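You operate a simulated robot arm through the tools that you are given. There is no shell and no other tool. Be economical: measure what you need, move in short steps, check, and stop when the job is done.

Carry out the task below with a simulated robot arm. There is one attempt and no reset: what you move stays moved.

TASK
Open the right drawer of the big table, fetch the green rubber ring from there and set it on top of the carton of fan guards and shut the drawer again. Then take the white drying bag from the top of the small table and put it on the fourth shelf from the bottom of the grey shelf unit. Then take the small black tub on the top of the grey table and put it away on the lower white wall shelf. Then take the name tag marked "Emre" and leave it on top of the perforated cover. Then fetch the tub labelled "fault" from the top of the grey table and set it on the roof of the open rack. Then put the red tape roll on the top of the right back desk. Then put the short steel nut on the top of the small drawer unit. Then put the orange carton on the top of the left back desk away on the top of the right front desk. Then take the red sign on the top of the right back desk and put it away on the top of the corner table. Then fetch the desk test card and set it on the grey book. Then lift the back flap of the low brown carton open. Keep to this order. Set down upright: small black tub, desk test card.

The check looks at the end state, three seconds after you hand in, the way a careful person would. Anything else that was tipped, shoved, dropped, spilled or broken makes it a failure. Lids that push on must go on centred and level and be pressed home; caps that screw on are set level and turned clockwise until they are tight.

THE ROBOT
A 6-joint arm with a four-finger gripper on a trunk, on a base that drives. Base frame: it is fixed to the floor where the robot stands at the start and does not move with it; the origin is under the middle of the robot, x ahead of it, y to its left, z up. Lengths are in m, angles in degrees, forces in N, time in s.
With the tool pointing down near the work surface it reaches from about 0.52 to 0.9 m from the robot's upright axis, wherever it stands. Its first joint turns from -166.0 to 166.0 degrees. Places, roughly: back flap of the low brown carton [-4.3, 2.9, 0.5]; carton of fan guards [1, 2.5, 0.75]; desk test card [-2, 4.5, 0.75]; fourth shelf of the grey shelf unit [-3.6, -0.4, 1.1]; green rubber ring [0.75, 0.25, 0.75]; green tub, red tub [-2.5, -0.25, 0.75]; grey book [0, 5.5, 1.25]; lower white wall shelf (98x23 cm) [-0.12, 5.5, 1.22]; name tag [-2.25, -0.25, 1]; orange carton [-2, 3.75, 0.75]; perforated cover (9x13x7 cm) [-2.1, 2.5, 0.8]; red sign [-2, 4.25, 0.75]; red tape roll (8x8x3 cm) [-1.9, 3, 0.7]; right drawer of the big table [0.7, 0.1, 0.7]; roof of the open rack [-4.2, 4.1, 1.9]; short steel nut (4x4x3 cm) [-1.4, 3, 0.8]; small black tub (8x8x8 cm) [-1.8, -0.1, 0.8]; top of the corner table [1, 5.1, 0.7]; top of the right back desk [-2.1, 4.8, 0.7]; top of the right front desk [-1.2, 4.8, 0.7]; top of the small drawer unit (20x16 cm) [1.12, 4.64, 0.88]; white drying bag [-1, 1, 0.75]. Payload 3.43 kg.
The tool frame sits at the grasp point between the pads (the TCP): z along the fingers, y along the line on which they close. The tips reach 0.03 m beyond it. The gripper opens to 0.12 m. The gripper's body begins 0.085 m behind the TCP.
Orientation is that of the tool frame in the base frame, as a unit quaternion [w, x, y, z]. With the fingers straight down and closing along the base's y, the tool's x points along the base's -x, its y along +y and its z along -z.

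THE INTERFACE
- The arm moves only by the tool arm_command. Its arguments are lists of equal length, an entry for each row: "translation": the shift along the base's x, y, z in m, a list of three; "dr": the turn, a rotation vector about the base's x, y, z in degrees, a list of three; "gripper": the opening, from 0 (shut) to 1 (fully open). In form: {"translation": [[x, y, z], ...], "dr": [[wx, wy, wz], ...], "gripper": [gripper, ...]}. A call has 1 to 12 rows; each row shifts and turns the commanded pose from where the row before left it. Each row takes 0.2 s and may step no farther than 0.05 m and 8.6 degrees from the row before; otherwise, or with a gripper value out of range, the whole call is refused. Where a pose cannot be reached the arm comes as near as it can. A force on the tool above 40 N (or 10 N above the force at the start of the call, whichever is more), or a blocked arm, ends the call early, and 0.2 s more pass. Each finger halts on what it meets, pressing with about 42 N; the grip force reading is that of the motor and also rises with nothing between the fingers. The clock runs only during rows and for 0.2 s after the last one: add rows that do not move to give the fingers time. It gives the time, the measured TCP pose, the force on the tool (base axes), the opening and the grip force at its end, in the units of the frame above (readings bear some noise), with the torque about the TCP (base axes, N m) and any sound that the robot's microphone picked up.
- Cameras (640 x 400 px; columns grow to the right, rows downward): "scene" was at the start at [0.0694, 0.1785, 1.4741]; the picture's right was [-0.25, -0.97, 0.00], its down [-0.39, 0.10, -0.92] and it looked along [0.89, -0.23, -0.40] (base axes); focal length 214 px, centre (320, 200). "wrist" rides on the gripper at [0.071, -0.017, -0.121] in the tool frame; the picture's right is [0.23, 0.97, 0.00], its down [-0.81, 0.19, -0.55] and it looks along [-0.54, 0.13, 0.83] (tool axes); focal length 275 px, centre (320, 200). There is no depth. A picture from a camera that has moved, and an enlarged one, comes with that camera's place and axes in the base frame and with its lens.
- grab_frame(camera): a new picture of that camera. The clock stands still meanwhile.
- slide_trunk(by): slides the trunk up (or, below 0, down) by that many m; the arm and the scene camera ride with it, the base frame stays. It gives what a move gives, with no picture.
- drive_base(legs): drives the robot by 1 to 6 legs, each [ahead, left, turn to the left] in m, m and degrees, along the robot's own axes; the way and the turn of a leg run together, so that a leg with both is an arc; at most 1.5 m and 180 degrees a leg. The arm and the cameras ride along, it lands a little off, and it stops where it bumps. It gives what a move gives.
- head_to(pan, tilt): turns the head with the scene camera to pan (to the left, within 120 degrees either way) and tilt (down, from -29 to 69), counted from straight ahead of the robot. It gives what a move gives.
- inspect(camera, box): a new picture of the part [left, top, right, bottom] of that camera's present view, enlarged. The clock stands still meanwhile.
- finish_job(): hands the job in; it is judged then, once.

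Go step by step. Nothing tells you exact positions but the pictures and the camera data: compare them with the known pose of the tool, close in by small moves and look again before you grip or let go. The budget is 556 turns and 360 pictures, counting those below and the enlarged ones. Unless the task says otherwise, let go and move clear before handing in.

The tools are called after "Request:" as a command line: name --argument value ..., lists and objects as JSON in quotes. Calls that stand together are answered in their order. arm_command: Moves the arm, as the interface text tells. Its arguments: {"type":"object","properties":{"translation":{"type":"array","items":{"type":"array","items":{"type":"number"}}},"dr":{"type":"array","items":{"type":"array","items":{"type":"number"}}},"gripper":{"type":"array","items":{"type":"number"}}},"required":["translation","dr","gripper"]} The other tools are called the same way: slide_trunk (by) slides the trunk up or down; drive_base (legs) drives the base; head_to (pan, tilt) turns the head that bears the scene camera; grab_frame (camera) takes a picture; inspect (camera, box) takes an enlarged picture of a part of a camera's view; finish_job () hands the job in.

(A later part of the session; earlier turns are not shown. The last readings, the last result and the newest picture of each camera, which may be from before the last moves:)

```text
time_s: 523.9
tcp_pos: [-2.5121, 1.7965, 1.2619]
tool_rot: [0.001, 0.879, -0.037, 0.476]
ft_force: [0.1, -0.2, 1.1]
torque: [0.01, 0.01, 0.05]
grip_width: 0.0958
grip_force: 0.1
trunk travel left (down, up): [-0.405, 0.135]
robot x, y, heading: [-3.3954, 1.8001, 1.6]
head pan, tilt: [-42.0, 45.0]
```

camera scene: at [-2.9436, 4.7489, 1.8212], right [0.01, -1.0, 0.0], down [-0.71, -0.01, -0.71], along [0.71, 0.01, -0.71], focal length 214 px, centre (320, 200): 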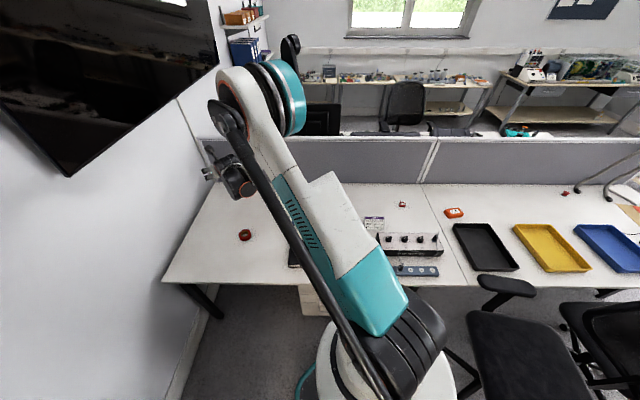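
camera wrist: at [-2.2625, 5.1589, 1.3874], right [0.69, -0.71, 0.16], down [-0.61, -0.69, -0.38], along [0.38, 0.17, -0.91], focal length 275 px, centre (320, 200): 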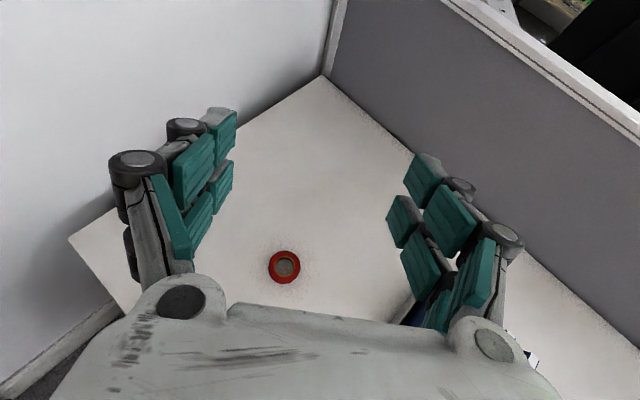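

Request:
drive_base --legs '[[1.0, 0, -1.6], [1.05, 0, 0], [0, 0, 90]]'

Request:
head_to --pan 0 --tilt 40

Request:
grab_frame --camera "scene"

Request:
grab_frame --camera "wrist"

```text
time_s: 537.9
tcp_pos: [-1.2834, 2.7057, 1.2615]
tool_rot: [-0.324, 0.667, 0.573, 0.349]
ft_force: [-0.3, 0.8, -0.3]
torque: [-0.03, -0.01, 0.03]
grip_width: 0.0959
grip_force: 0.0
trunk travel left (down, up): [-0.405, 0.135]
robot x, y, heading: [-1.3453, 1.8258, 87.8]
head pan, tilt: [-42.0, 45.0]
```

```text
time_s: 539.0
tcp_pos: [-1.2818, 2.7043, 1.262]
tool_rot: [-0.323, 0.667, 0.573, 0.349]
ft_force: [0.6, 0.6, 0.5]
torque: [0.0, -0.03, -0.01]
grip_width: 0.0962
grip_force: 0.0
trunk travel left (down, up): [-0.405, 0.135]
robot x, y, heading: [-1.3503, 1.8248, 88.0]
head pan, tilt: [0.0, 40.0]
```

```text
161 pictures are left
camera scene: at [-1.5441, 1.8994, 1.8284], right [1.0, -0.04, 0.0], down [-0.02, -0.64, -0.77], along [0.03, 0.77, -0.64], focal length 214 px, centre (320, 200)
```

scene: 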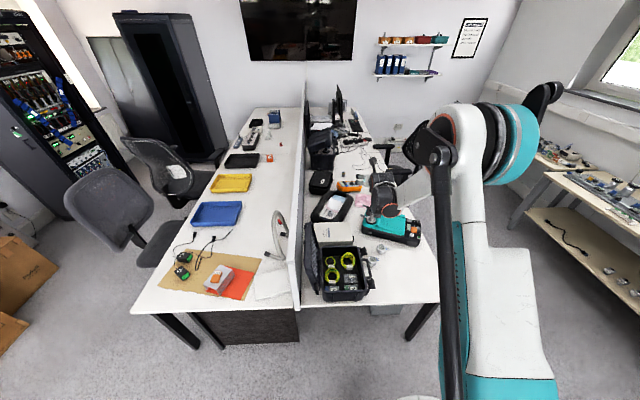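

```text
160 pictures are left
camera wrist: at [-1.3042, 2.645, 1.3875], right [0.99, -0.01, 0.16], down [0.06, -0.92, -0.38], along [0.15, 0.39, -0.91], focal length 275 px, centre (320, 200)
```

wrist: 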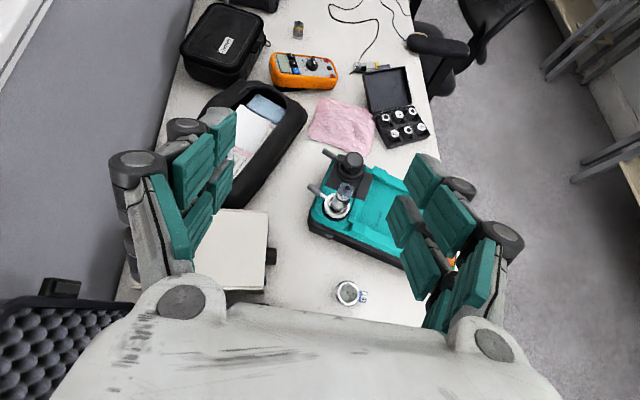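

Request:
inspect --camera "wrist" --box '[190, 120, 450, 310]'

Request:
inspect --camera "scene" --box '[290, 150, 440, 310]'

```text
2.11 times, centred on (320, 215) of wrist
camera zoom: at [-1.3042, 2.645, 1.3875], right [0.99, -0.01, 0.16], down [0.06, -0.92, -0.38], along [0.15, 0.39, -0.91], focal length 580 px, centre (320, 168)
```

zoom: 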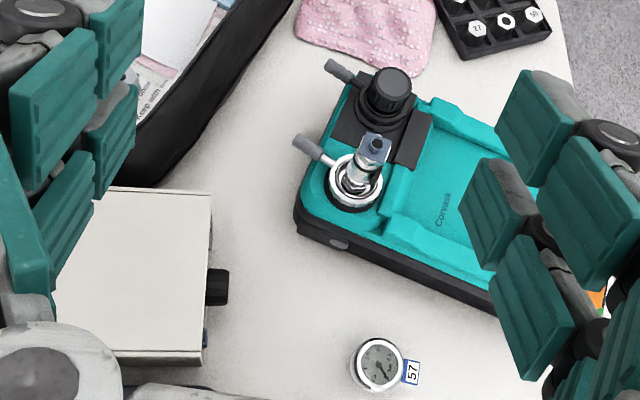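

```text
2.50 times, centred on (365, 230) of scene
camera zoom: at [-1.5441, 1.8994, 1.8284], right [1.0, -0.04, 0.0], down [-0.02, -0.64, -0.77], along [0.03, 0.77, -0.64], focal length 536 px, centre (208, 125)
```

zoom: 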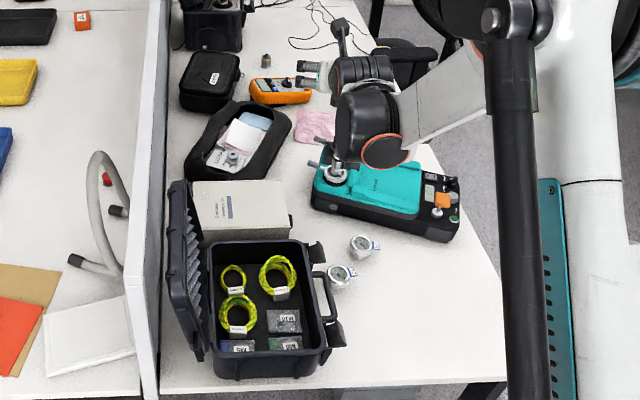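

Request:
inspect --camera "scene" --box '[355, 185, 415, 225]'

Request:
inspect --camera "scene" --box '[305, 180, 365, 230]'

```text
10.00 times, centred on (385, 205) of scene
camera zoom: at [-1.5441, 1.8994, 1.8284], right [1.0, -0.04, 0.0], down [-0.02, -0.64, -0.77], along [0.03, 0.77, -0.64], focal length 2145 px, centre (-330, 150)
```

zoom: 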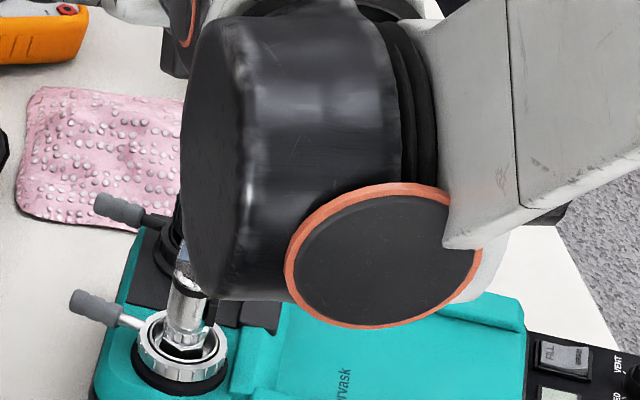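

```text
8.00 times, centred on (335, 205) of scene
camera zoom: at [-1.5441, 1.8994, 1.8284], right [1.0, -0.04, 0.0], down [-0.02, -0.64, -0.77], along [0.03, 0.77, -0.64], focal length 1716 px, centre (200, 160)
```

zoom: 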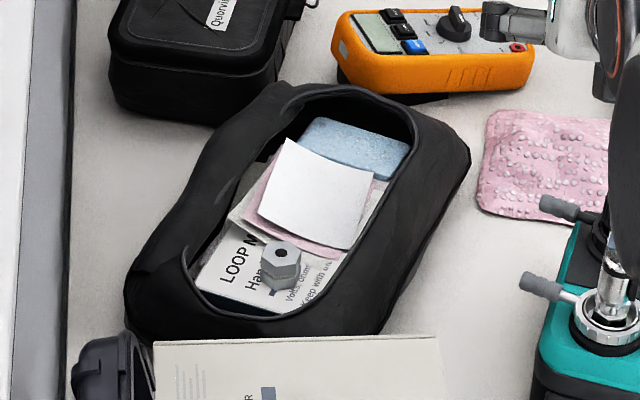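

Request:
inspect --camera "scene" --box '[290, 150, 350, 190]'

Request:
inspect --camera "wrist" --box '[260, 0, 340, 60]'

```text
10.00 times, centred on (320, 170) of scene
camera zoom: at [-1.5441, 1.8994, 1.8284], right [1.0, -0.04, 0.0], down [-0.02, -0.64, -0.77], along [0.03, 0.77, -0.64], focal length 2145 px, centre (320, 500)
```

zoom: 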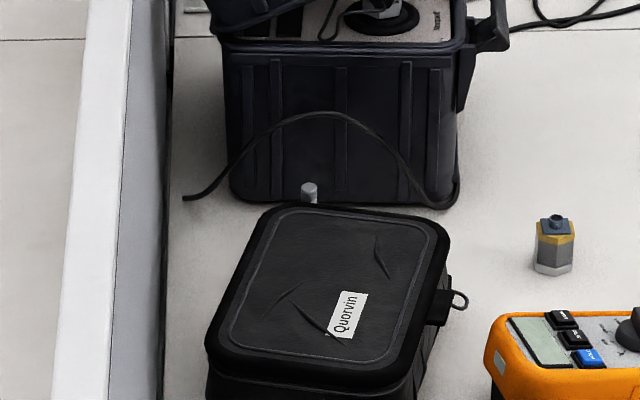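

```text
6.67 times, centred on (300, 30) of wrist
camera zoom: at [-1.3042, 2.645, 1.3875], right [0.99, -0.01, 0.16], down [0.06, -0.92, -0.38], along [0.15, 0.39, -0.91], focal length 1835 px, centre (453, 1333)
```

zoom: 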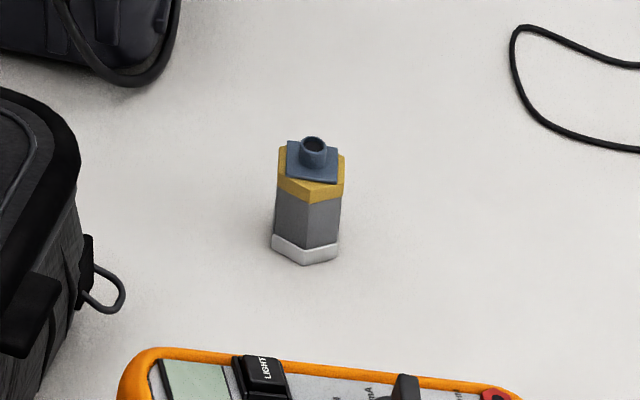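

The short steel nut is the hex piece lying in the black pouch at about (−1.43, 3.01). I align with it, tool tilted 40°.

Request:
drive_base --legs '[[0.12, 0.15, 2], [0.12, 0, 0]]'

Request:
arm_command --translation '[[0, 0, 0], [0, 0, 0]]' --dr '[[-8, 0, 0], [-8, 0, 0]]' --gripper '[0.6, 0.6]'

Request:
slide_trunk --by -0.25

Request:
grab_frame --camera "wrist"

Request:
grab_frame --camera "scene"

```text
time_s: 541.3
tcp_pos: [-1.4536, 2.9523, 1.2598]
tool_rot: [-0.329, 0.658, 0.583, 0.343]
ft_force: [0.3, 0.7, -0.7]
torque: [0.01, -0.01, -0.04]
grip_width: 0.0957
grip_force: 0.0
trunk travel left (down, up): [-0.405, 0.135]
robot x, y, heading: [-1.4925, 2.0703, 89.5]
head pan, tilt: [0.0, 40.0]
```

```text
time_s: 541.9
tcp_pos: [-1.457, 2.9509, 1.2623]
tool_rot: [-0.232, 0.701, 0.622, 0.262]
ft_force: [-0.3, -1.1, 0.3]
torque: [0.0, 0.02, 0.02]
grip_width: 0.0722
grip_force: 0.0
out of reach, approached as far as the arm can: row 2
trunk travel left (down, up): [-0.405, 0.135]
robot x, y, heading: [-1.4941, 2.0715, 89.4]
head pan, tilt: [0.0, 40.0]
```

```text
time_s: 544.5
tcp_pos: [-1.4593, 2.9504, 1.0111]
tool_rot: [-0.232, 0.701, 0.621, 0.263]
ft_force: [-0.1, 0.3, -0.5]
torque: [0.01, -0.01, 0.0]
grip_width: 0.0719
grip_force: 0.1
trunk travel left (down, up): [-0.155, 0.385]
robot x, y, heading: [-1.4958, 2.0689, 89.6]
head pan, tilt: [0.0, 40.0]
```

```text
153 pictures are left
camera wrist: at [-1.4782, 2.9268, 1.149], right [0.99, 0.06, 0.15], down [0.07, -0.99, -0.12], along [0.14, 0.13, -0.98], focal length 275 px, centre (320, 200)
```

wrist: 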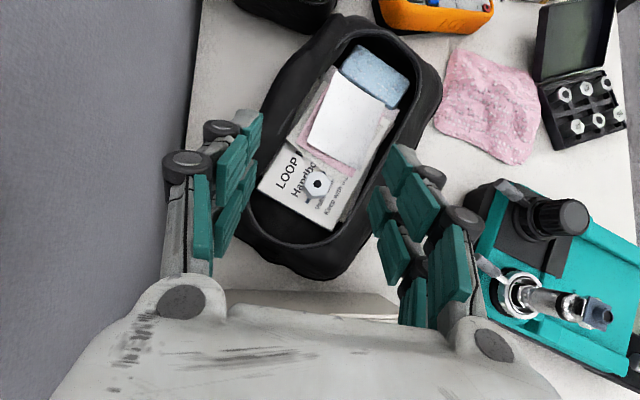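

```text
152 pictures are left
camera scene: at [-1.6914, 2.1371, 1.5785], right [1.0, -0.01, 0.0], down [0.0, -0.64, -0.77], along [0.01, 0.77, -0.64], focal length 214 px, centre (320, 200)
```

scene: 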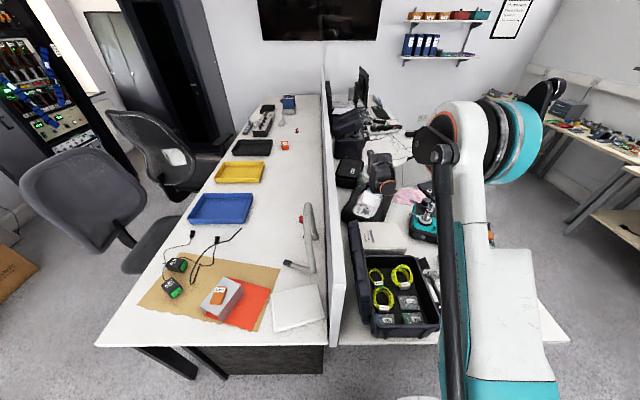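

Request:
drive_base --legs '[[0.02, -0.024, 0]]'

Request:
arm_command --translation '[[0, 0.005, -0.04], [0, 0.005, -0.04], [0, 0.005, -0.04], [0, 0.004, -0.03]]' --dr '[[0, 0, 0], [0, 0, 0], [0, 0, 0], [0, 0, 0]]' --gripper '[0.6, 0.6, 0.6, 0.6]'

Request:
grab_frame --camera "wrist"

```text
time_s: 545.4
tcp_pos: [-1.4346, 2.9695, 1.0109]
tool_rot: [-0.232, 0.701, 0.622, 0.261]
ft_force: [-0.7, 0.1, 0.7]
torque: [0.03, 0.01, 0.01]
grip_width: 0.0719
grip_force: 0.0
trunk travel left (down, up): [-0.155, 0.385]
robot x, y, heading: [-1.4666, 2.0903, 89.5]
head pan, tilt: [0.0, 40.0]
```

```text
time_s: 546.4
tcp_pos: [-1.4325, 2.9879, 0.8627]
tool_rot: [-0.232, 0.701, 0.622, 0.262]
ft_force: [-0.5, 0.4, 0.5]
torque: [-0.01, 0.01, 0.01]
grip_width: 0.0719
grip_force: 0.1
trunk travel left (down, up): [-0.155, 0.385]
robot x, y, heading: [-1.4665, 2.0884, 89.7]
head pan, tilt: [0.0, 40.0]
```

```text
151 pictures are left
camera wrist: at [-1.4537, 2.9638, 1.0003], right [0.99, 0.06, 0.15], down [0.07, -0.99, -0.12], along [0.14, 0.12, -0.98], focal length 275 px, centre (320, 200)
```

wrist: 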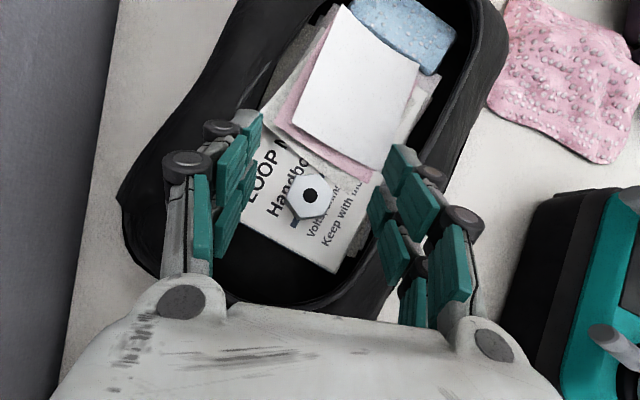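

Request:
arm_command --translation '[[-0.002, -0.002, 0], [-0.002, -0.002, 0], [0, -0.001, 0], [0, 0, -0.02], [0, 0, -0.02]]' --dr '[[0, 0, -6.7], [0, 0, -6.7], [0, 0, -6.6], [0, 0, 0], [0, 0, 0]]' --gripper '[0.55, 0.55, 0.55, 0.55, 0.55]'

Request:
grab_frame --camera "wrist"

```text
time_s: 547.6
tcp_pos: [-1.4369, 2.9833, 0.8236]
tool_rot: [-0.183, 0.798, 0.49, 0.299]
ft_force: [0.3, -1.1, 0.0]
torque: [-0.02, -0.02, -0.01]
grip_width: 0.066
grip_force: 0.0
trunk travel left (down, up): [-0.155, 0.385]
robot x, y, heading: [-1.4675, 2.0898, 89.7]
head pan, tilt: [0.0, 40.0]
```

```text
150 pictures are left
camera wrist: at [-1.4647, 2.968, 0.9599], right [0.95, -0.29, 0.15], down [-0.27, -0.96, -0.12], along [0.18, 0.07, -0.98], focal length 275 px, centre (320, 200)
```

wrist: 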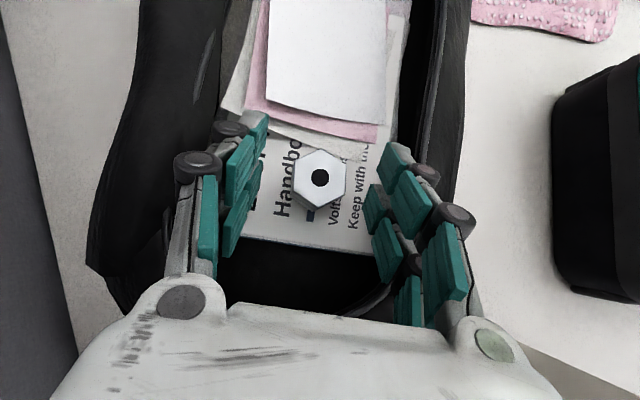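

Request:
arm_command --translation '[[0, 0, -0.015], [0, 0, -0.01], [0, 0, -0.006]]' --dr '[[0, 0, 0], [0, 0, 0], [0, 0, 0]]' --gripper '[0.55, 0.55, 0.55]'

Request:
grab_frame --camera "wrist"

```text
time_s: 548.2
tcp_pos: [-1.4361, 2.9836, 0.8083]
tool_rot: [-0.188, 0.795, 0.49, 0.303]
ft_force: [2.6, -3.6, 44.1]
torque: [-0.06, -0.35, -0.02]
grip_width: 0.0316
grip_force: 38.3
trunk travel left (down, up): [-0.155, 0.385]
robot x, y, heading: [-1.4686, 2.0856, 89.4]
head pan, tilt: [0.0, 40.0]
stopped in row 2: the force on the tool passed its limit at 56 N (the readings are from after the stop); the commanded pose is now the measured one
```

```text
149 pictures are left
camera wrist: at [-1.4638, 2.9662, 0.9464], right [0.95, -0.28, 0.15], down [-0.27, -0.96, -0.13], along [0.18, 0.08, -0.98], focal length 275 px, centre (320, 200)
```

wrist: 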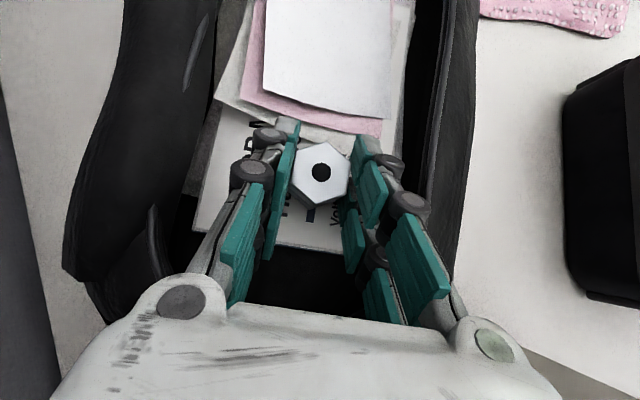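

The fingers pressed on the papers and already closed onto the nut. Relieve upward and close.

Request:
arm_command --translation '[[0, 0, 0.005], [0, 0, 0.002], [0, 0, 0]]' --dr '[[0, 0, 0], [0, 0, 0], [0, 0, 0]]' --gripper '[0.2, 0.1, 0.1]'

Request:
arm_command --translation '[[0, 0, 0.01], [0, 0, 0.02], [0, 0, 0.03], [0, 0, 0.04]]' --dr '[[0, 0, 0], [0, 0, 0], [0, 0, 0], [0, 0, 0]]' --gripper '[0.1, 0.1, 0.1, 0.1]'

Request:
grab_frame --camera "wrist"

```text
time_s: 549.0
tcp_pos: [-1.44, 2.9835, 0.8099]
tool_rot: [-0.186, 0.797, 0.49, 0.301]
ft_force: [2.8, -1.8, 4.6]
torque: [-0.1, -0.13, 0.0]
grip_width: 0.0309
grip_force: 42.0
trunk travel left (down, up): [-0.155, 0.385]
robot x, y, heading: [-1.4659, 2.0888, 89.6]
head pan, tilt: [0.0, 40.0]
```

```text
time_s: 550.0
tcp_pos: [-1.4375, 2.9835, 0.9117]
tool_rot: [-0.185, 0.797, 0.49, 0.302]
ft_force: [0.4, 0.2, -1.8]
torque: [-0.01, 0.02, -0.01]
grip_width: 0.0313
grip_force: 42.1
trunk travel left (down, up): [-0.155, 0.385]
robot x, y, heading: [-1.4674, 2.0877, 89.5]
head pan, tilt: [0.0, 40.0]
```

```text
148 pictures are left
camera wrist: at [-1.4648, 2.9682, 1.0492], right [0.95, -0.28, 0.15], down [-0.27, -0.96, -0.12], along [0.18, 0.07, -0.98], focal length 275 px, centre (320, 200)
```

wrist: 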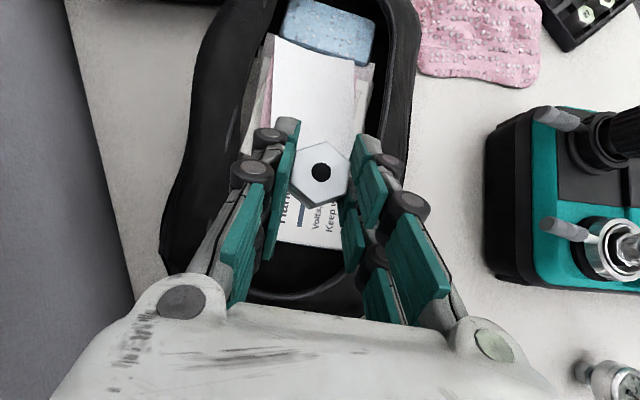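

The nut is held. I carry it to the corner table via the east corridor.

Request:
slide_trunk --by 0.38

Request:
drive_base --legs '[[-0.29, 0, 0], [0, 0, -89.5], [1.47, 0, 0], [0, 1.3, 0], [0, 1.2, 0]]'

Request:
grab_frame --camera "scene"

Request:
grab_frame --camera "wrist"

```text
time_s: 553.6
tcp_pos: [-1.4366, 2.9845, 1.2917]
tool_rot: [-0.185, 0.797, 0.49, 0.301]
ft_force: [0.2, 0.9, -2.4]
torque: [-0.03, -0.01, -0.02]
grip_width: 0.0314
grip_force: 42.2
trunk travel left (down, up): [-0.535, 0.005]
robot x, y, heading: [-1.4692, 2.0897, 89.5]
head pan, tilt: [0.0, 40.0]
```

```text
time_s: 578.2
tcp_pos: [0.9037, 4.2828, 1.2918]
tool_rot: [0.083, 0.91, -0.218, 0.344]
ft_force: [0.4, 1.3, -2.5]
torque: [-0.05, 0.01, -0.06]
grip_width: 0.0314
grip_force: 41.9
trunk travel left (down, up): [-0.535, 0.005]
robot x, y, heading: [0.0069, 4.318, -0.8]
head pan, tilt: [0.0, 40.0]
```

```text
147 pictures are left
camera scene: at [0.0745, 4.5175, 1.9583], right [-0.01, -1.0, 0.0], down [-0.64, 0.01, -0.77], along [0.77, -0.01, -0.64], focal length 214 px, centre (320, 200)
```

scene: 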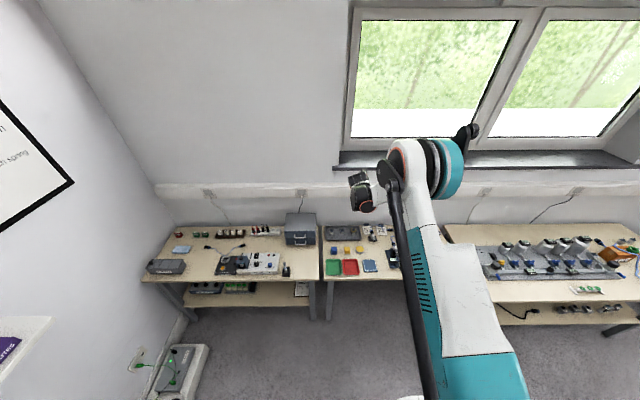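

```text
146 pictures are left
camera wrist: at [0.8863, 4.3093, 1.4287], right [-0.29, -0.95, 0.15], down [-0.95, 0.27, -0.12], along [0.07, -0.18, -0.98], focal length 275 px, centre (320, 200)
```

wrist: 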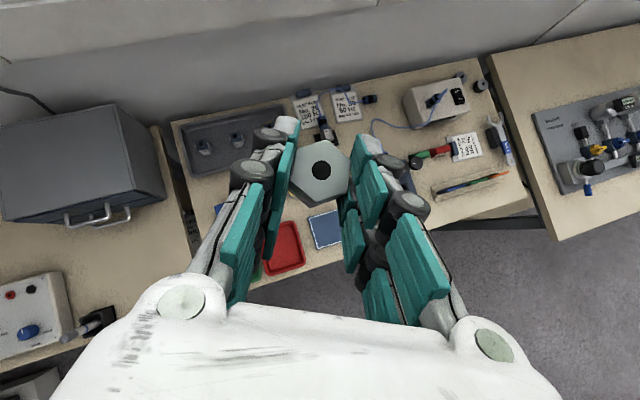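

Request:
inspect --camera "scene" --box '[250, 190, 350, 280]'

```text
4.44 times, centred on (300, 235) of scene
camera zoom: at [0.0745, 4.5175, 1.9583], right [-0.01, -1.0, 0.0], down [-0.64, 0.01, -0.77], along [0.77, -0.01, -0.64], focal length 953 px, centre (409, 44)
```

zoom: 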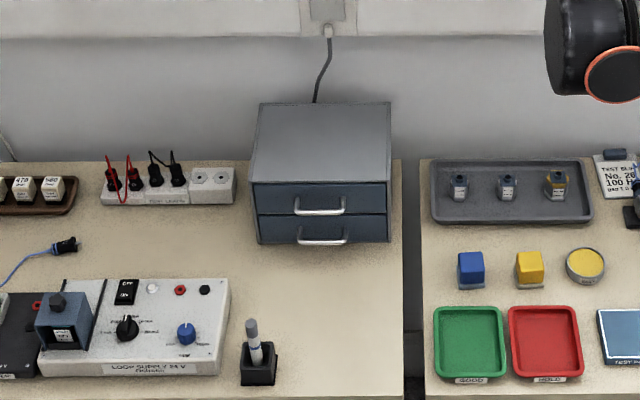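

The drawer unit's top centre is at (1.13, 4.64, ~0.88). I align over it and lower.

Request:
drive_base --legs '[[0.21, 0.36, 0.8]]'

Request:
slide_trunk --by -0.32

Request:
grab_frame --camera "wrist"

Request:
inspect --camera "scene" --box '[280, 200, 440, 310]'

```text
time_s: 580.8
tcp_pos: [1.1194, 4.6585, 1.2912]
tool_rot: [0.079, 0.912, -0.209, 0.345]
ft_force: [-0.1, -0.2, -1.8]
torque: [-0.03, 0.02, -0.03]
grip_width: 0.0312
grip_force: 42.0
trunk travel left (down, up): [-0.535, 0.005]
robot x, y, heading: [0.222, 4.6734, 0.6]
head pan, tilt: [0.0, 40.0]
```

```text
time_s: 583.9
tcp_pos: [1.1177, 4.6571, 0.972]
tool_rot: [0.079, 0.912, -0.209, 0.345]
ft_force: [-0.6, 0.1, -2.3]
torque: [0.01, 0.07, 0.02]
grip_width: 0.0313
grip_force: 41.8
trunk travel left (down, up): [-0.215, 0.325]
robot x, y, heading: [0.2263, 4.6728, 0.7]
head pan, tilt: [0.0, 40.0]
```

```text
144 pictures are left
camera wrist: at [1.1014, 4.6836, 1.1088], right [-0.27, -0.95, 0.15], down [-0.96, 0.25, -0.12], along [0.08, -0.18, -0.98], focal length 275 px, centre (320, 200)
```

wrist: 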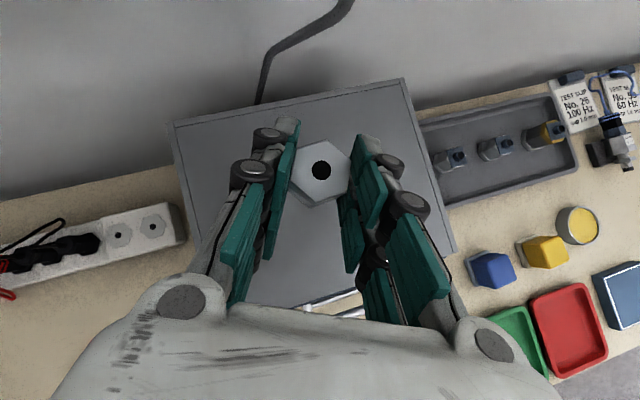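

```text
3.64 times, centred on (360, 255) of scene
camera zoom: at [0.2855, 4.8748, 1.6385], right [0.01, -1.0, 0.0], down [-0.64, -0.01, -0.77], along [0.77, 0.01, -0.64], focal length 780 px, centre (174, 0)
```

zoom: 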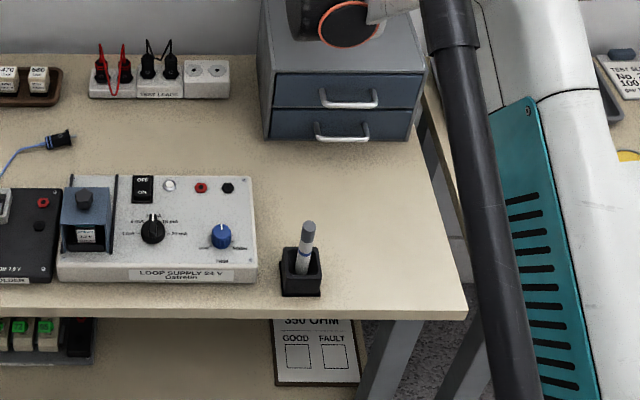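

Request:
arm_command --translation '[[-0.005, -0.003, -0.03], [0, 0, -0.02], [0, 0, -0.006], [0, 0, -0.004], [0, 0, -0.004], [0, 0, -0.004]]' --dr '[[0, 0, 0], [0, 0, 0], [0, 0, 0], [0, 0, 0], [0, 0, 0], [0, 0, 0]]' --gripper '[0.1, 0.1, 0.1, 0.1, 0.1, 0.1]'

Request:
grab_frame --camera "wrist"

```text
time_s: 585.0
tcp_pos: [1.113, 4.6533, 0.9188]
tool_rot: [0.079, 0.91, -0.208, 0.349]
ft_force: [-6.8, 1.8, 19.6]
torque: [-0.05, 0.27, -0.04]
grip_width: 0.0312
grip_force: 42.0
trunk travel left (down, up): [-0.215, 0.325]
robot x, y, heading: [0.2249, 4.6687, 0.8]
head pan, tilt: [0.0, 40.0]
stopped in row 5: the force on the tool passed its limit at 46 N (the readings are from after the stop); the commanded pose is now the measured one
```

```text
142 pictures are left
camera wrist: at [1.0957, 4.6806, 1.0553], right [-0.27, -0.95, 0.15], down [-0.96, 0.25, -0.13], along [0.09, -0.18, -0.98], focal length 275 px, centre (320, 200)
```

wrist: 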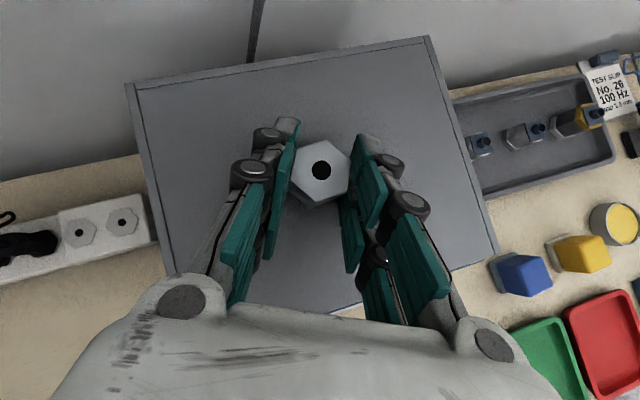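

Contact. Release the nut and rise.

Request:
arm_command --translation '[[0, 0, 0.002], [0, 0, 0], [0, 0, 0.01], [0, 0, 0.03], [0, 0, 0.045], [0, 0, 0.045], [0, 0, 0.045]]' --dr '[[0, 0, 0], [0, 0, 0], [0, 0, 0], [0, 0, 0], [0, 0, 0], [0, 0, 0], [0, 0, 0]]' --gripper '[0.35, 0.45, 0.45, 0.45, 0.45, 0.45, 0.45]'

Request:
grab_frame --camera "wrist"

```text
time_s: 586.5
tcp_pos: [1.1169, 4.6568, 1.0928]
tool_rot: [0.079, 0.911, -0.209, 0.348]
ft_force: [-0.3, -0.1, -0.2]
torque: [-0.01, 0.0, -0.04]
grip_width: 0.054
grip_force: 0.2
trunk travel left (down, up): [-0.215, 0.325]
robot x, y, heading: [0.2215, 4.6751, 0.5]
head pan, tilt: [0.0, 40.0]
```

```text
141 pictures are left
camera wrist: at [1.0985, 4.6825, 1.2298], right [-0.27, -0.95, 0.15], down [-0.96, 0.25, -0.13], along [0.08, -0.18, -0.98], focal length 275 px, centre (320, 200)
```

wrist: 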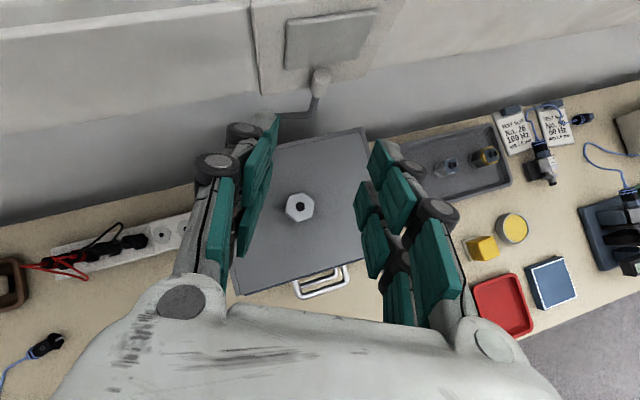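

The nut rests on the drawer unit. Next the orange carton on the left back desk: I return to the west aisle.

Request:
slide_trunk --by 0.3

Request:
drive_base --legs '[[-0.2, 0, 0], [0, -1.45, 0], [0, -1.42, 0], [-1.2, 0, 0], [-1.2, 0, 0], [-1.02, 0, 0]]'

```text
time_s: 589.5
tcp_pos: [1.1166, 4.6567, 1.3921]
tool_rot: [0.079, 0.91, -0.209, 0.348]
ft_force: [1.2, 1.4, -0.4]
torque: [0.03, -0.03, -0.01]
grip_width: 0.054
grip_force: 0.0
trunk travel left (down, up): [-0.515, 0.025]
robot x, y, heading: [0.2237, 4.6749, 0.5]
head pan, tilt: [0.0, 40.0]
```

```text
time_s: 620.7
tcp_pos: [-2.4263, 1.7351, 1.3913]
tool_rot: [0.071, 0.915, -0.189, 0.349]
ft_force: [-0.5, 0.9, -0.6]
torque: [0.02, 0.01, -0.01]
grip_width: 0.0539
grip_force: 0.1
trunk travel left (down, up): [-0.515, 0.025]
robot x, y, heading: [-3.3201, 1.7163, 3.0]
head pan, tilt: [0.0, 40.0]
```

Request:
drive_base --legs '[[-0.09, 0, -3], [0, 0.95, 0], [0, 0.95, 0], [0, 0.92, 0]]'

Request:
head_to --pan -30 --tilt 40

Request:
grab_frame --camera "scene"

```text
time_s: 635.2
tcp_pos: [-2.5631, 4.5179, 1.3925]
tool_rot: [0.074, 0.914, -0.194, 0.349]
ft_force: [0.1, -0.1, -0.6]
torque: [-0.04, 0.01, -0.01]
grip_width: 0.0539
grip_force: 0.2
trunk travel left (down, up): [-0.515, 0.025]
robot x, y, heading: [-3.4614, 4.5041, 2.0]
head pan, tilt: [0.0, 40.0]
```

```text
time_s: 636.2
tcp_pos: [-2.5642, 4.5167, 1.3922]
tool_rot: [0.073, 0.914, -0.193, 0.349]
ft_force: [0.6, -0.7, -0.1]
torque: [0.01, 0.0, -0.02]
grip_width: 0.0537
grip_force: 0.1
trunk travel left (down, up): [-0.515, 0.025]
robot x, y, heading: [-3.4594, 4.5047, 1.9]
head pan, tilt: [-30.0, 40.0]
```

```text
140 pictures are left
camera scene: at [-3.4103, 4.6679, 1.9384], right [-0.47, -0.89, 0.0], down [-0.57, 0.3, -0.77], along [0.68, -0.36, -0.64], focal length 214 px, centre (320, 200)
```

scene: 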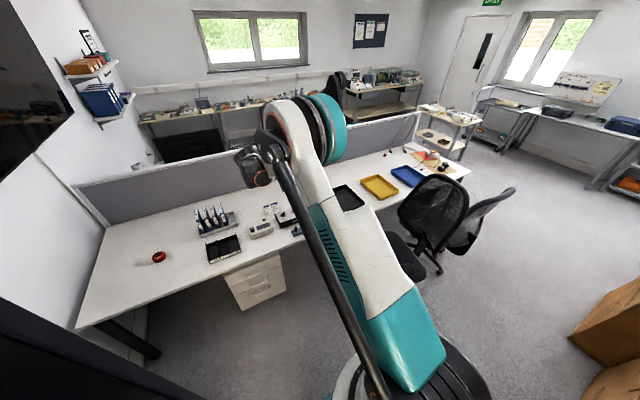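

Request:
drive_base --legs '[[0.68, 0, -2]]'

Request:
head_to --pan -60 --tilt 50

Request:
grab_frame --camera "scene"

Request:
grab_frame --camera "wrist"

```text
time_s: 640.0
tcp_pos: [-1.8711, 4.4983, 1.3925]
tool_rot: [0.079, 0.911, -0.21, 0.347]
ft_force: [0.1, -0.5, -0.6]
torque: [0.01, 0.04, -0.03]
grip_width: 0.0537
grip_force: 0.0
trunk travel left (down, up): [-0.515, 0.025]
robot x, y, heading: [-2.7681, 4.523, 0.1]
head pan, tilt: [-30.0, 40.0]
```

```text
time_s: 640.9
tcp_pos: [-1.871, 4.4995, 1.3915]
tool_rot: [0.08, 0.91, -0.211, 0.348]
ft_force: [0.0, -0.2, -0.2]
torque: [-0.01, -0.02, -0.02]
grip_width: 0.0539
grip_force: 0.0
trunk travel left (down, up): [-0.515, 0.025]
robot x, y, heading: [-2.7702, 4.5218, 0.3]
head pan, tilt: [-60.0, 50.0]
```

```text
139 pictures are left
camera scene: at [-2.7476, 4.6563, 1.9243], right [-0.86, -0.5, 0.0], down [-0.39, 0.66, -0.64], along [0.32, -0.56, -0.77], focal length 214 px, centre (320, 200)
```

scene: 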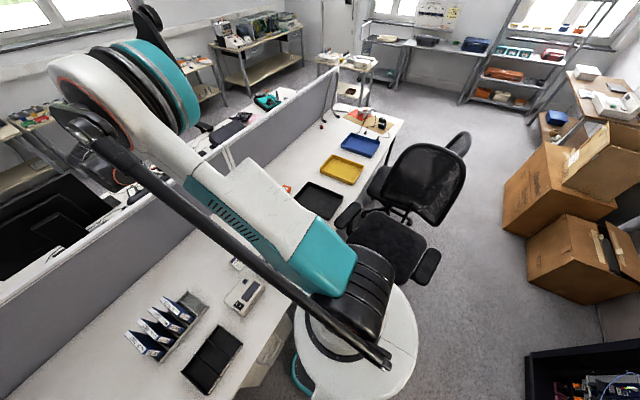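

```text
138 pictures are left
camera wrist: at [-1.8891, 4.5258, 1.529], right [-0.27, -0.95, 0.15], down [-0.96, 0.26, -0.13], along [0.08, -0.18, -0.98], focal length 275 px, centre (320, 200)
```

wrist: 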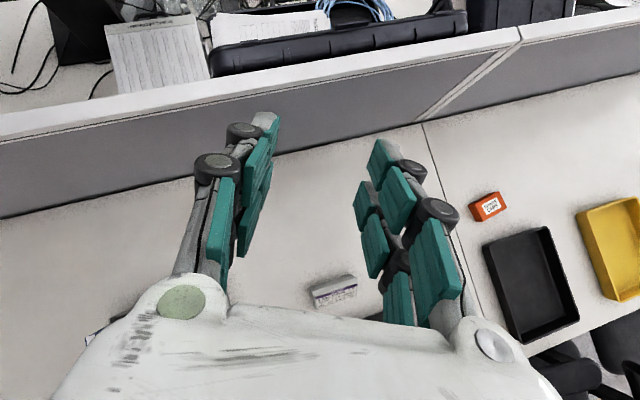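

Request:
inspect --camera "wrist" --box '[430, 160, 560, 250]'

Request:
inspect --camera "wrist" --box '[280, 250, 380, 320]'

```text
4.44 times, centred on (495, 205) of wrist
camera zoom: at [-1.8891, 4.5258, 1.529], right [-0.27, -0.95, 0.15], down [-0.96, 0.26, -0.13], along [0.08, -0.18, -0.98], focal length 1224 px, centre (-458, 178)
```

zoom: 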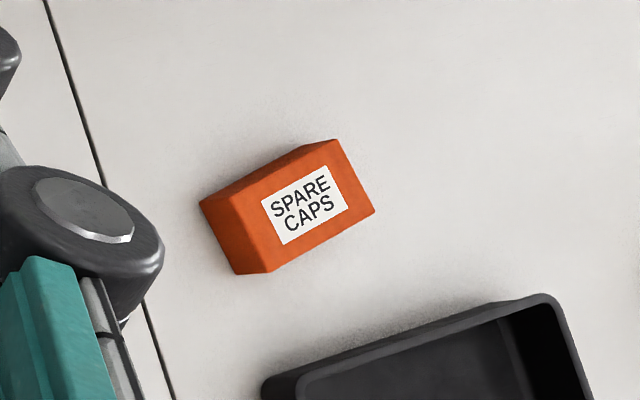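

```text
5.71 times, centred on (330, 285) of wrist
camera zoom: at [-1.8891, 4.5258, 1.529], right [-0.27, -0.95, 0.15], down [-0.96, 0.26, -0.13], along [0.08, -0.18, -0.98], focal length 1573 px, centre (263, -286)
```

zoom: 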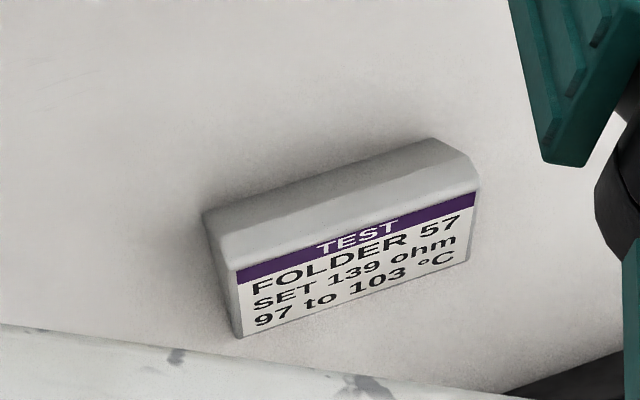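

The orange carton "SPARE CAPS" is ~8×5.7×4 cm at (−1.98, 3.87), long axis nearly along y. I shift the base a bit toward it and swing the arm over with the tool yawed to match.

Request:
drive_base --legs '[[0, -0.09, 0]]'

Request:
arm_command --translation '[[-0.01, -0.042, 0], [-0.01, -0.042, 0], [-0.01, -0.042, 0], [-0.01, -0.042, 0], [-0.01, -0.042, 0], [-0.01, -0.042, 0], [-0.01, -0.042, 0], [-0.01, -0.042, 0], [-0.01, -0.042, 0], [-0.01, -0.042, 0], [-0.01, -0.042, 0], [0, -0.042, 0]]' --dr '[[0, 0, -4.1], [0, 0, -4.1], [0, 0, -4.1], [0, 0, -4.1], [0, 0, -4.1], [0, 0, -4.1], [0, 0, -4.1], [0, 0, -4.1], [0, 0, -4.1], [0, 0, -4.1], [0, 0, -4.1], [0, 0, -4.1]]' --gripper '[0.6, 0.7, 0.7, 0.7, 0.7, 0.7, 0.7, 0.7, 0.7, 0.7, 0.7, 0.7]'

Request:
grab_frame --camera "wrist"

Request:
grab_frame --camera "scene"

```text
time_s: 642.0
tcp_pos: [-1.8717, 4.4086, 1.3916]
tool_rot: [0.079, 0.91, -0.212, 0.347]
ft_force: [0.1, -1.3, 0.1]
torque: [0.04, 0.02, 0.07]
grip_width: 0.0543
grip_force: 0.1
trunk travel left (down, up): [-0.515, 0.025]
robot x, y, heading: [-2.7654, 4.4335, -0.0]
head pan, tilt: [-60.0, 50.0]
```

```text
time_s: 644.6
tcp_pos: [-1.9816, 3.9051, 1.3888]
tool_rot: [0.217, 0.74, -0.571, 0.281]
ft_force: [-1.4, -0.5, -0.7]
torque: [0.03, 0.04, -0.03]
grip_width: 0.0838
grip_force: 0.0
trunk travel left (down, up): [-0.515, 0.025]
robot x, y, heading: [-2.7655, 4.4309, 0.0]
head pan, tilt: [-60.0, 50.0]
```

```text
135 pictures are left
camera wrist: at [-1.9727, 3.9344, 1.5266], right [-0.9, -0.41, 0.15], down [-0.43, 0.89, -0.13], along [-0.08, -0.18, -0.98], focal length 275 px, centre (320, 200)
```

wrist: 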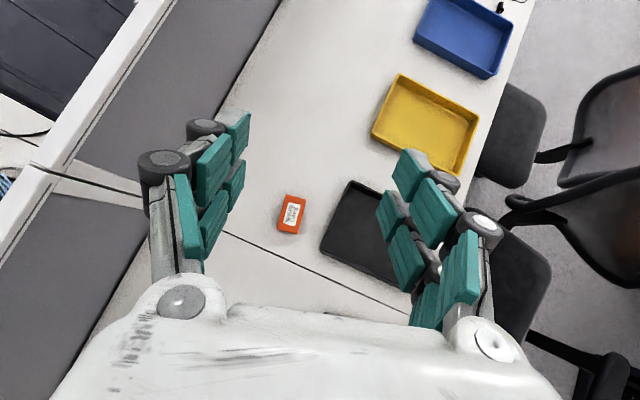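

```text
134 pictures are left
camera scene: at [-2.7469, 4.5642, 1.9244], right [-0.86, -0.5, 0.0], down [-0.39, 0.66, -0.64], along [0.32, -0.55, -0.77], focal length 214 px, centre (320, 200)
```

scene: 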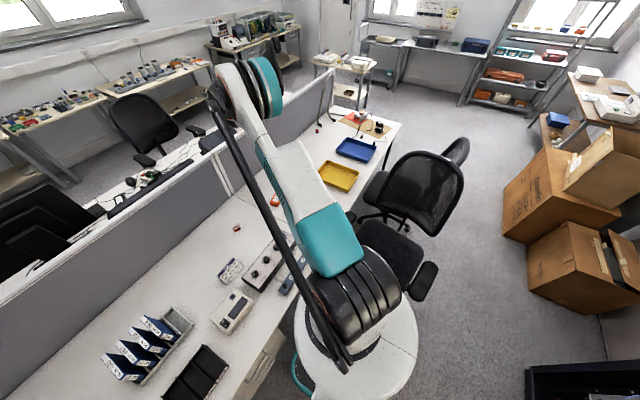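

Request:
slide_trunk --by -0.4

Request:
arm_command --translation '[[0, -0.01, -0.04], [0, -0.01, -0.04], [0, -0.005, -0.03]]' --dr '[[0, 0, 3], [0, 0, 3], [0, 0, 0]]' --gripper '[0.7, 0.7, 0.7]'

Request:
grab_frame --camera "wrist"

```text
time_s: 648.5
tcp_pos: [-1.9827, 3.9072, 0.991]
tool_rot: [0.217, 0.74, -0.57, 0.283]
ft_force: [0.9, 0.2, 0.3]
torque: [0.02, 0.0, 0.0]
grip_width: 0.084
grip_force: 0.1
trunk travel left (down, up): [-0.115, 0.425]
robot x, y, heading: [-2.7661, 4.4321, 0.1]
head pan, tilt: [-60.0, 50.0]
```

```text
time_s: 649.2
tcp_pos: [-1.9816, 3.8823, 0.8823]
tool_rot: [0.202, 0.768, -0.531, 0.293]
ft_force: [0.3, 0.4, 0.5]
torque: [-0.04, 0.02, -0.01]
grip_width: 0.0841
grip_force: 0.1
trunk travel left (down, up): [-0.115, 0.425]
robot x, y, heading: [-2.7673, 4.4317, 0.3]
head pan, tilt: [-60.0, 50.0]
```

```text
133 pictures are left
camera wrist: at [-1.9768, 3.9127, 1.0177], right [-0.85, -0.51, 0.15], down [-0.52, 0.84, -0.13], along [-0.06, -0.19, -0.98], focal length 275 px, centre (320, 200)
```

wrist: 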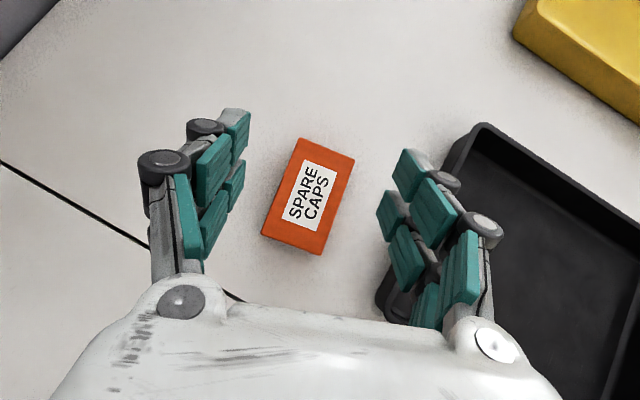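

Request:
arm_command --translation '[[-0.003, 0, -0.04], [0, 0, -0.04], [0, -0.003, -0.025]]' --dr '[[0, 0, -4], [0, 0, 0], [0, 0, 0]]' --gripper '[0.66, 0.66, 0.66]'

Request:
grab_frame --camera "wrist"

```text
time_s: 650.0
tcp_pos: [-1.9852, 3.8774, 0.7743]
tool_rot: [0.213, 0.75, -0.557, 0.287]
ft_force: [0.1, 0.5, -0.5]
torque: [0.02, -0.01, 0.02]
grip_width: 0.0793
grip_force: 0.0
trunk travel left (down, up): [-0.115, 0.425]
robot x, y, heading: [-2.7644, 4.4314, 0.3]
head pan, tilt: [-60.0, 50.0]
```

```text
132 pictures are left
camera wrist: at [-1.9774, 3.9079, 0.9116], right [-0.88, -0.44, 0.15], down [-0.46, 0.88, -0.13], along [-0.08, -0.18, -0.98], focal length 275 px, centre (320, 200)
```

wrist: 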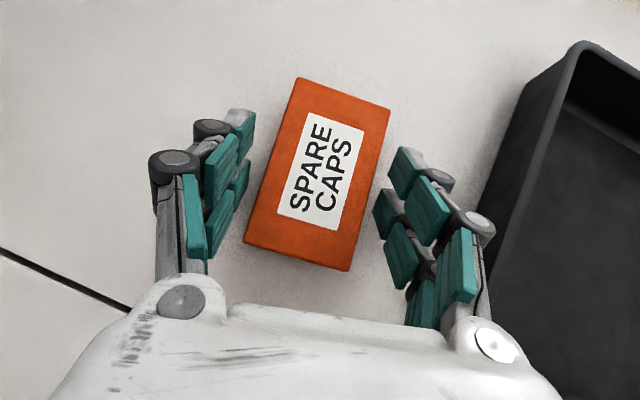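

Request:
arm_command --translation '[[0, 0, -0.007], [0, 0, 0], [0, 0, 0]]' --dr '[[0, 0, 0], [0, 0, 0], [0, 0, 0]]' --gripper '[0.6, 0.4, 0.35]'

Request:
grab_frame --camera "wrist"

```text
time_s: 650.9
tcp_pos: [-1.9865, 3.8784, 0.7686]
tool_rot: [0.212, 0.75, -0.557, 0.287]
ft_force: [-0.3, 0.3, 0.9]
torque: [-0.09, -0.09, 0.01]
grip_width: 0.0591
grip_force: 41.6
trunk travel left (down, up): [-0.115, 0.425]
robot x, y, heading: [-2.7622, 4.4351, 0.2]
head pan, tilt: [-60.0, 50.0]
```

```text
131 pictures are left
camera wrist: at [-1.978, 3.9079, 0.905], right [-0.88, -0.44, 0.15], down [-0.46, 0.88, -0.13], along [-0.08, -0.18, -0.98], focal length 275 px, centre (320, 200)
```

wrist: 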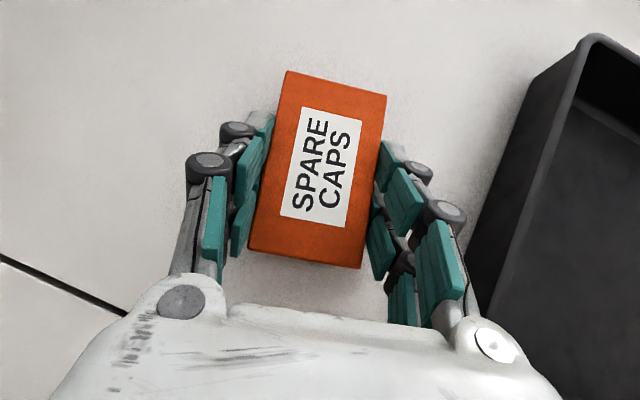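

Gripped (59 mm). Lift high and bring the arm back over the desk.

Request:
arm_command --translation '[[0, 0, 0.02], [0, 0, 0.04], [0, 0, 0.045], [0, 0, 0.045], [0, 0, 0.045]]' --dr '[[0, 0, 0], [0, 0, 0], [0, 0, 0], [0, 0, 0], [0, 0, 0]]' --gripper '[0.35, 0.35, 0.35, 0.35, 0.35]'

Request:
slide_trunk --by 0.4

Request:
arm_command --translation '[[0.01, 0.042, 0], [0.01, 0.042, 0], [0.01, 0.042, 0], [0.01, 0.042, 0], [0.01, 0.042, 0], [0.01, 0.042, 0], [0.01, 0.042, 0], [0.01, 0.042, 0], [0.01, 0.042, 0], [0.01, 0.042, 0], [0.01, 0.042, 0], [0, 0.042, 0]]' --dr '[[0, 0, 4.1], [0, 0, 4.1], [0, 0, 4.1], [0, 0, 4.1], [0, 0, 4.1], [0, 0, 4.1], [0, 0, 4.1], [0, 0, 4.1], [0, 0, 4.1], [0, 0, 4.1], [0, 0, 4.1], [0, 0, 4.1]]' --gripper '[0.35, 0.35, 0.35, 0.35, 0.35, 0.35, 0.35, 0.35, 0.35, 0.35, 0.35, 0.35]'

Request:
grab_frame --camera "wrist"

```text
time_s: 652.0
tcp_pos: [-1.9848, 3.8765, 0.9626]
tool_rot: [0.212, 0.75, -0.557, 0.286]
ft_force: [0.8, 0.7, -1.5]
torque: [0.02, 0.0, 0.04]
grip_width: 0.0593
grip_force: 42.0
trunk travel left (down, up): [-0.115, 0.425]
robot x, y, heading: [-2.7637, 4.4288, 0.2]
head pan, tilt: [-60.0, 50.0]
```

```text
time_s: 655.9
tcp_pos: [-1.9843, 3.8747, 1.3614]
tool_rot: [0.213, 0.75, -0.557, 0.287]
ft_force: [-0.2, -0.4, -1.2]
torque: [-0.01, 0.0, 0.03]
grip_width: 0.0593
grip_force: 41.7
trunk travel left (down, up): [-0.515, 0.025]
robot x, y, heading: [-2.7667, 4.4325, 0.2]
head pan, tilt: [-60.0, 50.0]
```

```text
time_s: 658.5
tcp_pos: [-1.876, 4.3825, 1.3617]
tool_rot: [0.074, 0.914, -0.194, 0.349]
ft_force: [0.3, 0.4, -0.3]
torque: [0.0, 0.05, -0.06]
grip_width: 0.0594
grip_force: 41.6
trunk travel left (down, up): [-0.515, 0.025]
robot x, y, heading: [-2.7681, 4.4347, 0.0]
head pan, tilt: [-60.0, 50.0]
```

```text
130 pictures are left
camera wrist: at [-1.8943, 4.4081, 1.4986], right [-0.24, -0.96, 0.15], down [-0.97, 0.22, -0.13], along [0.09, -0.18, -0.98], focal length 275 px, centre (320, 200)
```

wrist: 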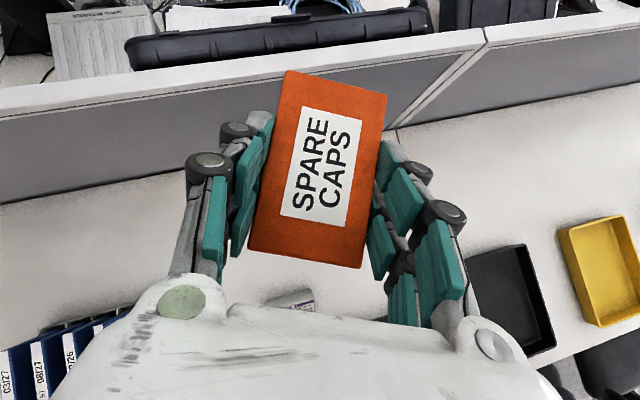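

Held. Now around to the east side of the front desks.

Request:
drive_base --legs '[[-0.65, 0, 0], [0, -0.9, 0], [0, -0.9, 0], [0, -0.85, 0]]'

```text
time_s: 674.7
tcp_pos: [-2.5416, 1.7748, 1.362]
tool_rot: [0.076, 0.913, -0.199, 0.348]
ft_force: [0.6, 0.0, -1.4]
torque: [0.06, -0.03, 0.01]
grip_width: 0.0595
grip_force: 42.4
trunk travel left (down, up): [-0.515, 0.025]
robot x, y, heading: [-3.4336, 1.8347, -0.3]
head pan, tilt: [-60.0, 50.0]
```

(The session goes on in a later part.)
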